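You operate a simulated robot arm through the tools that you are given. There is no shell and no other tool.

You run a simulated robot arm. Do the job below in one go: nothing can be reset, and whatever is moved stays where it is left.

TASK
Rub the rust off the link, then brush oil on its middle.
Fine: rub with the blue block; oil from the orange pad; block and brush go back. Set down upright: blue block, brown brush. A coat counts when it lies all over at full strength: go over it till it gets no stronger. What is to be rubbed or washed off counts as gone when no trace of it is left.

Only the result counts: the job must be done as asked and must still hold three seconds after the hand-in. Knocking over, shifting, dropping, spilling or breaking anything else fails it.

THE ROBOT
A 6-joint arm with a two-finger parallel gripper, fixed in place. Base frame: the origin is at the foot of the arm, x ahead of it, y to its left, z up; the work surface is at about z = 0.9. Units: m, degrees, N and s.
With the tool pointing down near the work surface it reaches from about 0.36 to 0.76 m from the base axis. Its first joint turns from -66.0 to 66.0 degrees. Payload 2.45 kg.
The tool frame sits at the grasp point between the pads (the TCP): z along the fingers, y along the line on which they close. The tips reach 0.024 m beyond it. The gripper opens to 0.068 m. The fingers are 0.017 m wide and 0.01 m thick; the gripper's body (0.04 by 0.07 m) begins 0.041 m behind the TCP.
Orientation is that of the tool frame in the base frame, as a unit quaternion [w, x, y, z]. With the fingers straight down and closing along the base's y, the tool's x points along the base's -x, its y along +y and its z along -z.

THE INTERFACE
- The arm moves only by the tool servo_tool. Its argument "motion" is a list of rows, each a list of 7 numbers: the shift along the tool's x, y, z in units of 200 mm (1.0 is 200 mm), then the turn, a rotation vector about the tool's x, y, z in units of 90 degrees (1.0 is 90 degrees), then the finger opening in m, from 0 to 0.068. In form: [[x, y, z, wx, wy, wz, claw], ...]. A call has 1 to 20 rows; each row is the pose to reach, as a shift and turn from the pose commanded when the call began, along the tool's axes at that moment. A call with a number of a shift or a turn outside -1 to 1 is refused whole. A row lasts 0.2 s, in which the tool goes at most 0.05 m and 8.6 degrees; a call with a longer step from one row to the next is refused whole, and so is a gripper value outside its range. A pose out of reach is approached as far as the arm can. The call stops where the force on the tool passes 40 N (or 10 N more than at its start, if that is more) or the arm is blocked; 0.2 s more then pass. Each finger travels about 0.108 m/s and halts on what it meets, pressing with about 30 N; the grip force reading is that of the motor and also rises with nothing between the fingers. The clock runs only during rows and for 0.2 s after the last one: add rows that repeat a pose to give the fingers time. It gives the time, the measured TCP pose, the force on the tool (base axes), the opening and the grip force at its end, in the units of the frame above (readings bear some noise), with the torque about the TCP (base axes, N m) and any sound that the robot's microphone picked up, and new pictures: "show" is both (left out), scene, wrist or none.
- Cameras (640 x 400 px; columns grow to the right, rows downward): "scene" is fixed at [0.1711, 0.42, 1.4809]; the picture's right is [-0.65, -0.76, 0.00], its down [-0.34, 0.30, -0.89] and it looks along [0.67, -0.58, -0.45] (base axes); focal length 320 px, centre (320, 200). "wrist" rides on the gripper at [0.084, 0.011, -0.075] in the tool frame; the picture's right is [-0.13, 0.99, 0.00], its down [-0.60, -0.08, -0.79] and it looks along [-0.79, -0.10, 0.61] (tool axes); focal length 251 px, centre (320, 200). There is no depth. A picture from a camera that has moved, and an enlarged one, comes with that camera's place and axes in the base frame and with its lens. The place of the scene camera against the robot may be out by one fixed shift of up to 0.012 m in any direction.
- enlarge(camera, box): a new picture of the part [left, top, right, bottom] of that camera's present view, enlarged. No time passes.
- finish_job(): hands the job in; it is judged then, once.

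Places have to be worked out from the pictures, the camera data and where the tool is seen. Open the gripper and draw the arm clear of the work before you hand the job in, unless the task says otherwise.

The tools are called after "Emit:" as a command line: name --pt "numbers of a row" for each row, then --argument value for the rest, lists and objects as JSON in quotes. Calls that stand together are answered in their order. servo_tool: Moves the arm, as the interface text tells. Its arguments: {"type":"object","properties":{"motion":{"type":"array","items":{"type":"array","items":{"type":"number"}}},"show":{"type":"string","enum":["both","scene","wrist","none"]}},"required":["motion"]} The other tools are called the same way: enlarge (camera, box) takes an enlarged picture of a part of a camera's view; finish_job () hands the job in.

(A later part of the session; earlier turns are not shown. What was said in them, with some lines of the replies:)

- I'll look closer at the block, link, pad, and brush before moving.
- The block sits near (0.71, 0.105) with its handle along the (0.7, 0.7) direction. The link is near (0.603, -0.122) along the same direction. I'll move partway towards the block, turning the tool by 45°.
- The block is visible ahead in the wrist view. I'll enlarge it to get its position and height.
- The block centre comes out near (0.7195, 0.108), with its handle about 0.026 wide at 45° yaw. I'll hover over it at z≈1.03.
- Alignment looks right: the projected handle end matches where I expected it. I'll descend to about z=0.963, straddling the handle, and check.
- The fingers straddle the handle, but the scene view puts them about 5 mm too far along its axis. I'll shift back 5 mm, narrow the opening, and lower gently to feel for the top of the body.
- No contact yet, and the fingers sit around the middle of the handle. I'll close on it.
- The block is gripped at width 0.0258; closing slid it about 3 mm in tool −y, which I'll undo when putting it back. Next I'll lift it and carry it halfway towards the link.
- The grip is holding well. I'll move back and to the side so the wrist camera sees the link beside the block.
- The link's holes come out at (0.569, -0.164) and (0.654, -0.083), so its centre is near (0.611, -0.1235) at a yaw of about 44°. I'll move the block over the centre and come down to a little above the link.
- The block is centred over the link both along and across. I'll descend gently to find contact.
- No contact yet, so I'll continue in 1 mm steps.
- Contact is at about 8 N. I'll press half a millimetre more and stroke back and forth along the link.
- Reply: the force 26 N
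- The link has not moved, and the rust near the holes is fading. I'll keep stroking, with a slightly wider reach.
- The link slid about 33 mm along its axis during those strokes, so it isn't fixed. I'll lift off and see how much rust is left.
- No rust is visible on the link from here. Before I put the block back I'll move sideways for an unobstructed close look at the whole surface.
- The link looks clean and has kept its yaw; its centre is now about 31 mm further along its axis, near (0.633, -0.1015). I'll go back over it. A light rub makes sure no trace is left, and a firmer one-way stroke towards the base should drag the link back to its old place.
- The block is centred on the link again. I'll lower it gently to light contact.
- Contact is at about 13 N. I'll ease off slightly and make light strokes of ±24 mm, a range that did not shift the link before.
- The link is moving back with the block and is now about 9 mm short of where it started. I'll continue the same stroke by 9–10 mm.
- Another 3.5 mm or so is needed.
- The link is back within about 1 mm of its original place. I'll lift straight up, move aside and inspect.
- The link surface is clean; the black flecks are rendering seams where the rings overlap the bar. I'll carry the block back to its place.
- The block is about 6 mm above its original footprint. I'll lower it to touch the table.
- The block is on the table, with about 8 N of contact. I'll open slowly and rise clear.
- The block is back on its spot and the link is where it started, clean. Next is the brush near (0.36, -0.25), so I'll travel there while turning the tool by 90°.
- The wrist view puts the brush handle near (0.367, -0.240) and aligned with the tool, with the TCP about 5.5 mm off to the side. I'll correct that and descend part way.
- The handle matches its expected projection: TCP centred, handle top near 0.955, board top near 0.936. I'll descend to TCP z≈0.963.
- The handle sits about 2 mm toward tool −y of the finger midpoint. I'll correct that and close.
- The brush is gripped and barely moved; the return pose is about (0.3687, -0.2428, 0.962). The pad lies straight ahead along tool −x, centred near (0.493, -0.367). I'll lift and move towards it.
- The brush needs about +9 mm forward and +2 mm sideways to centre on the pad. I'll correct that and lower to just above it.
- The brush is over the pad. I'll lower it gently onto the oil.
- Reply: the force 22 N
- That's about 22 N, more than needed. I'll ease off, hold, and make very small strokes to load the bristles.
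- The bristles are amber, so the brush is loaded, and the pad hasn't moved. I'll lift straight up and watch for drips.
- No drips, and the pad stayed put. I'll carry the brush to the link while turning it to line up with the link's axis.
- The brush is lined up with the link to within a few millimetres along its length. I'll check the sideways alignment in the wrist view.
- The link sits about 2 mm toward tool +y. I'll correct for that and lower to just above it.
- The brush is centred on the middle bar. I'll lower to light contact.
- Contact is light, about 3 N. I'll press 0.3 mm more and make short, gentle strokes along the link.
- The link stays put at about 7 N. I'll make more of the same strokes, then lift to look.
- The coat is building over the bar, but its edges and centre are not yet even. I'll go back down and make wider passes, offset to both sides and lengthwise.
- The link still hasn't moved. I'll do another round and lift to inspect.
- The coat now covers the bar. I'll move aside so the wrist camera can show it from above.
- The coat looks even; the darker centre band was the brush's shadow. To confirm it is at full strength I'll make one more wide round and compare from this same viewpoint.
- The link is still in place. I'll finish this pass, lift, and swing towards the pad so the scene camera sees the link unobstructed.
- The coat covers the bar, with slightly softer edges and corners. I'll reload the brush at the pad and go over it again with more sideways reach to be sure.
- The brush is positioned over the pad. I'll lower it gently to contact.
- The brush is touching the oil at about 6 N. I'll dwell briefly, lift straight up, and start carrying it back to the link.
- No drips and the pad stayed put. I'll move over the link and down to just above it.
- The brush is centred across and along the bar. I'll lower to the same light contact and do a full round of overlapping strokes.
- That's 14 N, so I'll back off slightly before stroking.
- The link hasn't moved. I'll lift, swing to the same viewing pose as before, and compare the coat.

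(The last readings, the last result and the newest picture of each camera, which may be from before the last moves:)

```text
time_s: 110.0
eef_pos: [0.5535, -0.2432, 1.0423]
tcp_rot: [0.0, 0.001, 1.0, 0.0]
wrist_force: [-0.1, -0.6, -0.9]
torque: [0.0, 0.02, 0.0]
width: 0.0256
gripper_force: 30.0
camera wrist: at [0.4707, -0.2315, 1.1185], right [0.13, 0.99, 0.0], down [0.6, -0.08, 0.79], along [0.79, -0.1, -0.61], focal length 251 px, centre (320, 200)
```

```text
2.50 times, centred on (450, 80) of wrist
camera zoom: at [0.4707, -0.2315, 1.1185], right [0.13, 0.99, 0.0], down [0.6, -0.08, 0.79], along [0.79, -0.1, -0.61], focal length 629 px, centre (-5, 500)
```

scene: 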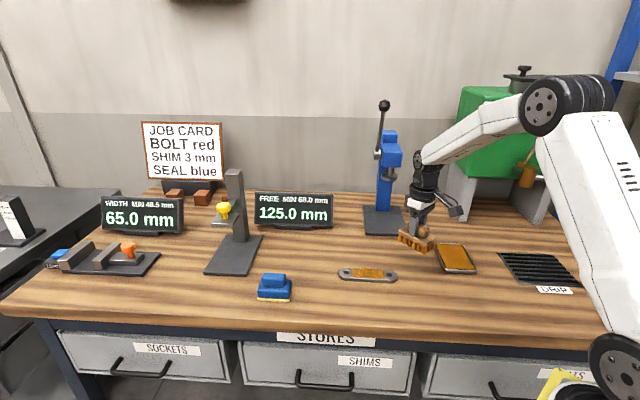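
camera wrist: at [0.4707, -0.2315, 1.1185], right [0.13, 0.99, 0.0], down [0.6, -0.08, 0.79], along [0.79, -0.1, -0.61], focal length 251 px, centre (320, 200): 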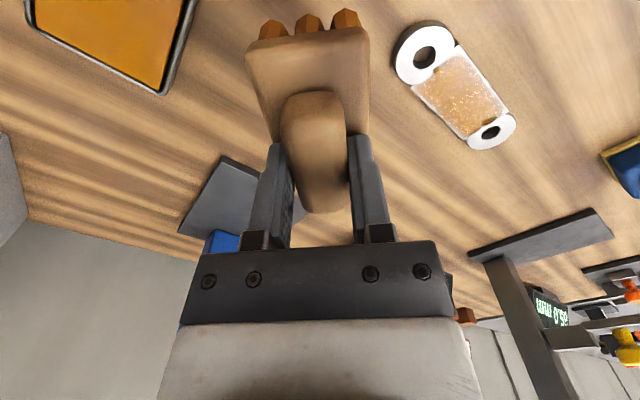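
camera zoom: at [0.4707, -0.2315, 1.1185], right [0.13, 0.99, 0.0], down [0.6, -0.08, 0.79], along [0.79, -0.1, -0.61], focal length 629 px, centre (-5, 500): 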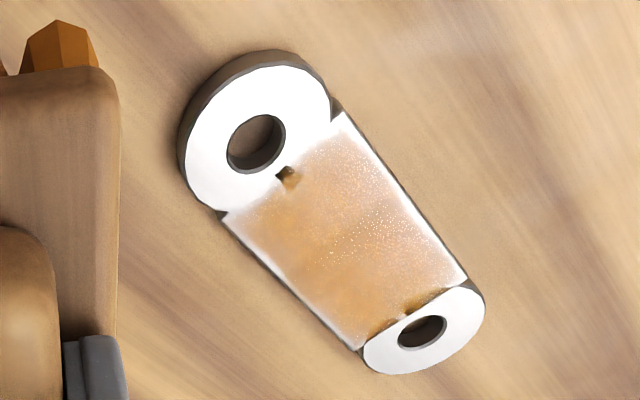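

The coat looks the same as before the reload, so it has saturated. I'll carry the brush back to its place near (0.3687, -0.2428).

Emit:
servo_tool --pt "0.1 0 0 0 0 0.0625 0.0" --pt "0.22 0 0 0 0 0.125 0.0" --pt "0.34 0 0 0 0 0.1875 0.0" --pt "0.46 0 0 0 0 0.25 0.0" --pt "0.58 0 0 0 0 0.3125 0.0" --pt "0.7 0 0 0 0 0.375 0.0" --pt "0.82 0 0 0 0 0.4375 0.0" --pt "0.924 0.002 0 0 0 0.5 0.0" --pt "0.924 0.002 0 0 0 0.5 0.0" --pt "0.924 0.002 0.15 0 0 0.5 0.0" --pt "0.924 0.002 0.28 0 0 0.5 0.0" --pt "0.924 0.002 0.35 0 0 0.5 0.0" --pt "0.924 0.002 0.37 0 0 0.5 0.0" --pt "0.924 0.002 0.37 0 0 0.5 0.0"

Emit:
enlarge --camera "scene" --box '[430, 230, 530, 330]'

```text
time_s: 113.0
eef_pos: [0.3688, -0.2424, 0.9692]
tcp_rot: [0.0, 0.382, 0.924, -0.001]
wrist_force: [0.1, -0.5, -1.5]
torque: [-0.02, -0.02, 0.0]
width: 0.0254
gripper_force: 29.9
camera wrist: at [0.3186, -0.175, 1.0442], right [0.79, 0.61, 0.0], down [0.37, -0.48, 0.79], along [0.48, -0.63, -0.61], focal length 251 px, centre (320, 200)
```

scene: 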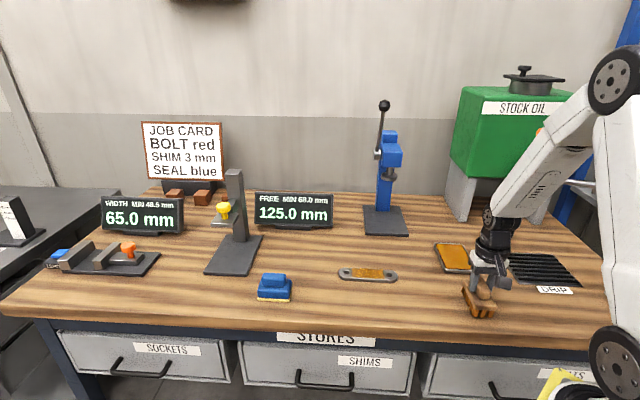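
wrist: 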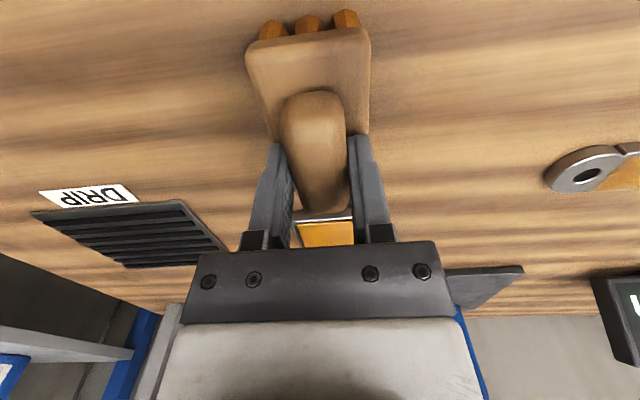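

```text
4.00 times, centred on (480, 280) of scene
camera zoom: at [0.1711, 0.42, 1.4809], right [-0.65, -0.76, 0.0], down [-0.34, 0.3, -0.89], along [0.67, -0.58, -0.45], focal length 1280 px, centre (-320, -120)
```

zoom: 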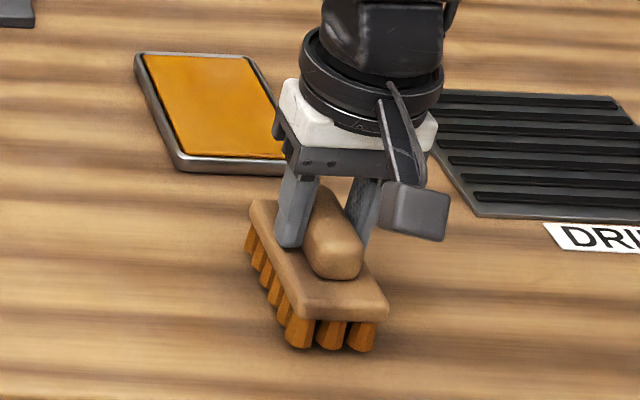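

The brush is about 7 mm above its original spot and well aligned. I'll lower it to the table.

Emit:
servo_tool --pt "0 0 0.015 0 0 0 0.0" --pt "0 0 0.025 0 0 0 0.0" --pt "0 0 0.03 0 0 0 0.0" --pt "0 0 0.033 0 0 0 0.0" --pt "0 0 0.033 0 0 0 0.0" --show "none"

```text
time_s: 114.2
eef_pos: [0.3698, -0.2418, 0.9621]
tcp_rot: [0.0, 0.383, 0.924, 0.0]
wrist_force: [0.6, 0.9, -1.1]
torque: [0.0, -0.01, 0.03]
width: 0.026
gripper_force: 30.2
```

Emit:
servo_tool --pt "0 0 0.003 0 0 0 0.0" --pt "0 0 0.005 0 0 0 0.0" --pt "0 0 0.005 0 0 0 0.0" --show "none"

```text
time_s: 115.0
eef_pos: [0.3698, -0.242, 0.9608]
tcp_rot: [0.0, 0.383, 0.924, -0.001]
wrist_force: [-0.5, 1.2, 0.1]
torque: [-0.02, -0.03, 0.01]
width: 0.0254
gripper_force: 29.5
```

Emit:
servo_tool --pt "0 0 0.0015 0 0 0 0.0" --pt "0 0 0.003 0 0 0 0.0" --pt "0 0 0.003 0 0 0 0.0" --show "none"

```text
time_s: 115.8
eef_pos: [0.3701, -0.2414, 0.9614]
tcp_rot: [0.0, 0.383, 0.924, 0.0]
wrist_force: [-4.9, 3.7, 21.7]
torque: [0.22, 0.23, -0.02]
width: 0.0258
gripper_force: 29.9
```

The brush is firmly on the table at about 22 N. I'll ease up slightly, open, and rise clear.

Emit:
servo_tool --pt "0 0 -0.003 0 0 0 0.0" --pt "0 0 -0.003 0 0 0 0.03" --pt "0 0 -0.003 0 0 0 0.04" --pt "0 0 -0.003 0 0 0 0.045" --pt "0 0 -0.003 0 0 0 0.045" --pt "0 0 -0.08 0 0 0 0.045" --pt "0 0 -0.2 0 0 0 0.045" --pt "0 0 -0.4 0 0 0 0.045" --pt "0 0 -0.6 0 0 0 0.05" --pt "0 0 -0.8 0 0 0 0.05" --pt "0 0 -0.8 0 0 0 0.05"

Emit:
enlarge --camera "scene" --box '[410, 220, 590, 330]'

Emit:
enlarge --camera "scene" --box '[240, 230, 420, 340]'

```text
time_s: 118.2
eef_pos: [0.3688, -0.2409, 1.1213]
tcp_rot: [0.0, 0.383, 0.924, 0.0]
wrist_force: [0.6, 0.0, 0.1]
torque: [0.01, 0.02, -0.02]
width: 0.0502
gripper_force: 0.1
camera wrist: at [0.3175, -0.1738, 1.1971], right [0.79, 0.61, 0.0], down [0.37, -0.48, 0.79], along [0.48, -0.63, -0.61], focal length 251 px, centre (320, 200)
```

scene: 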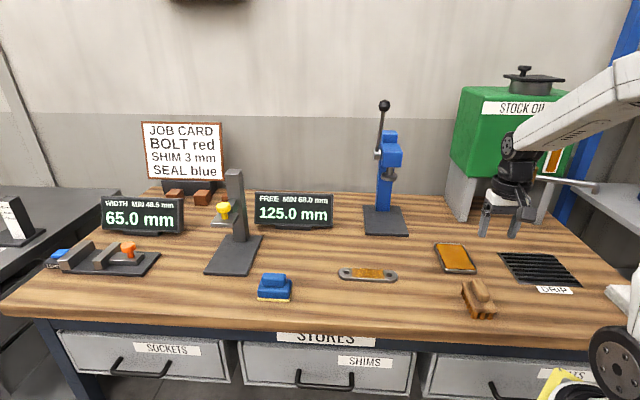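
wrist: 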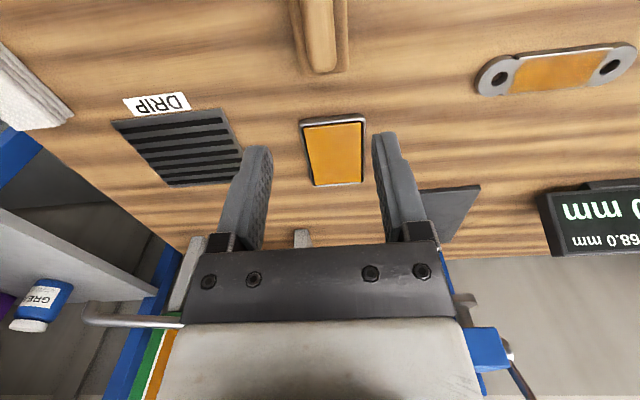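

```text
3.56 times, centred on (500, 275) of scene
camera zoom: at [0.1711, 0.4201, 1.4809], right [-0.65, -0.76, 0.0], down [-0.34, 0.3, -0.89], along [0.68, -0.58, -0.45], focal length 1138 px, centre (-320, -67)
```

zoom: 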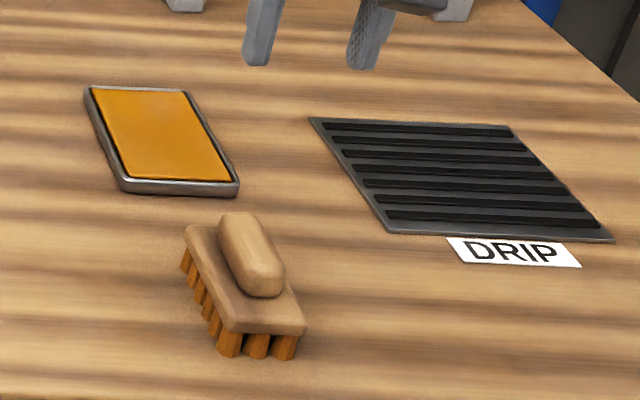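

```text
3.56 times, centred on (330, 285) of scene
camera zoom: at [0.1711, 0.4201, 1.4809], right [-0.65, -0.76, 0.0], down [-0.34, 0.3, -0.89], along [0.68, -0.58, -0.45], focal length 1138 px, centre (284, -102)
```

zoom: 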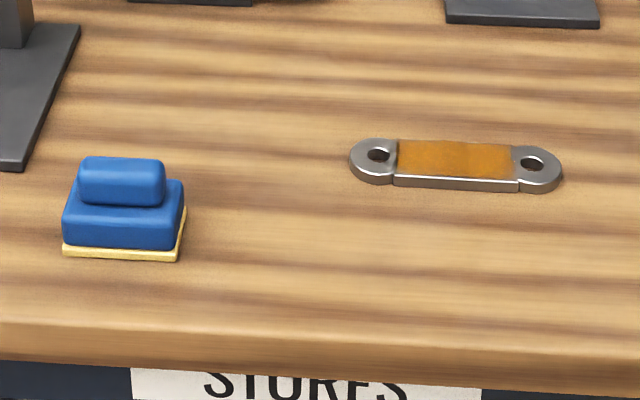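

The block, brush, pad and link are all on their original spots. I'll take one last close look at the coat from this angle.

Emit:
enlarge --camera "wrist" --box '[465, 30, 640, 110]'

```text
3.66 times, centred on (552, 70) of wrist
camera zoom: at [0.3175, -0.1738, 1.1971], right [0.79, 0.61, 0.0], down [0.37, -0.48, 0.79], along [0.48, -0.63, -0.61], focal length 920 px, centre (-530, 675)
```

zoom: 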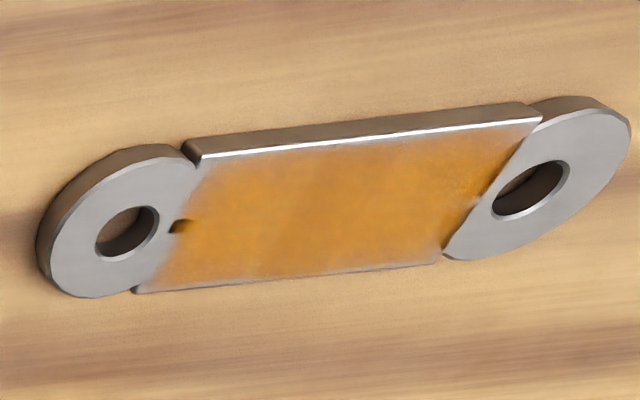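

The coat is even edge to edge and didn't change on the last pass. I'll open the gripper, raise the arm clear, and then hand in.

Emit:
servo_tool --pt "0 0 -0.15 0 0 0 0.068" --pt "0 0 -0.3 0 0 0 0.068" --pt "0 0 -0.4 0 0 0 0.068" --pt "0 0 -0.4 0 0 0 0.068" --pt "0 0 -0.4 0 0 0 0.068"

```text
time_s: 119.4
eef_pos: [0.369, -0.2407, 1.2008]
tcp_rot: [0.0, 0.383, 0.924, -0.001]
wrist_force: [-1.0, 0.5, -0.4]
torque: [0.03, 0.03, 0.03]
width: 0.0677
gripper_force: 0.0
camera wrist: at [0.3183, -0.1742, 1.2765], right [0.79, 0.61, 0.0], down [0.37, -0.48, 0.79], along [0.48, -0.63, -0.61], focal length 251 px, centre (320, 200)
```

scene: 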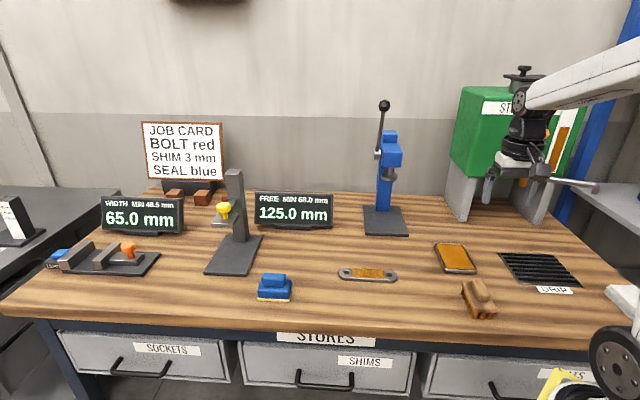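
wrist: 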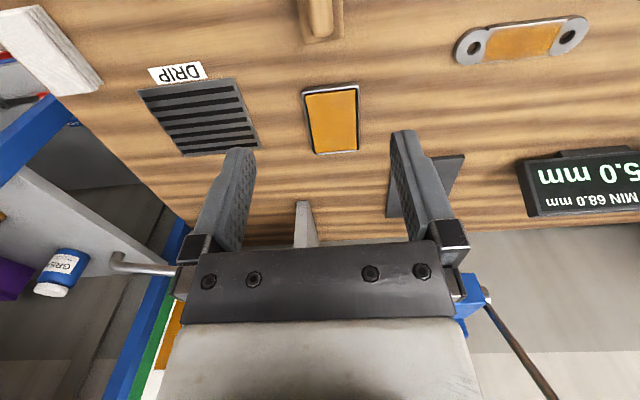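

The arm is clear, the tools stand upright in their places, and the link is free of rust and coated, so I'm handing in.

Emit:
finish_job

```text
The job is handed in.
```

The link's rust is rubbed off and its middle is coated with oil. I have handed the job in but haven't seen the verdict.

- **Rust:** no orange is visible on the link in any of the close views. I rubbed it with the blue block, including a second light pass after it first looked clean.
- **Oil:** the coat covers the bar between the rings. I reloaded the brush once from the orange pad and went over it again. The coat looked the same before and after that last pass, so I took it as full strength. It looks slightly softer right at the edges and corners.
- **Link position:** the link is not fixed. It slid about 3 cm along its length during the first rubbing, and I dragged it back to within about 1 mm of where it started.
- **Tools:** the block and brush are upright in their original places. The pad did not move, and I saw no drips.
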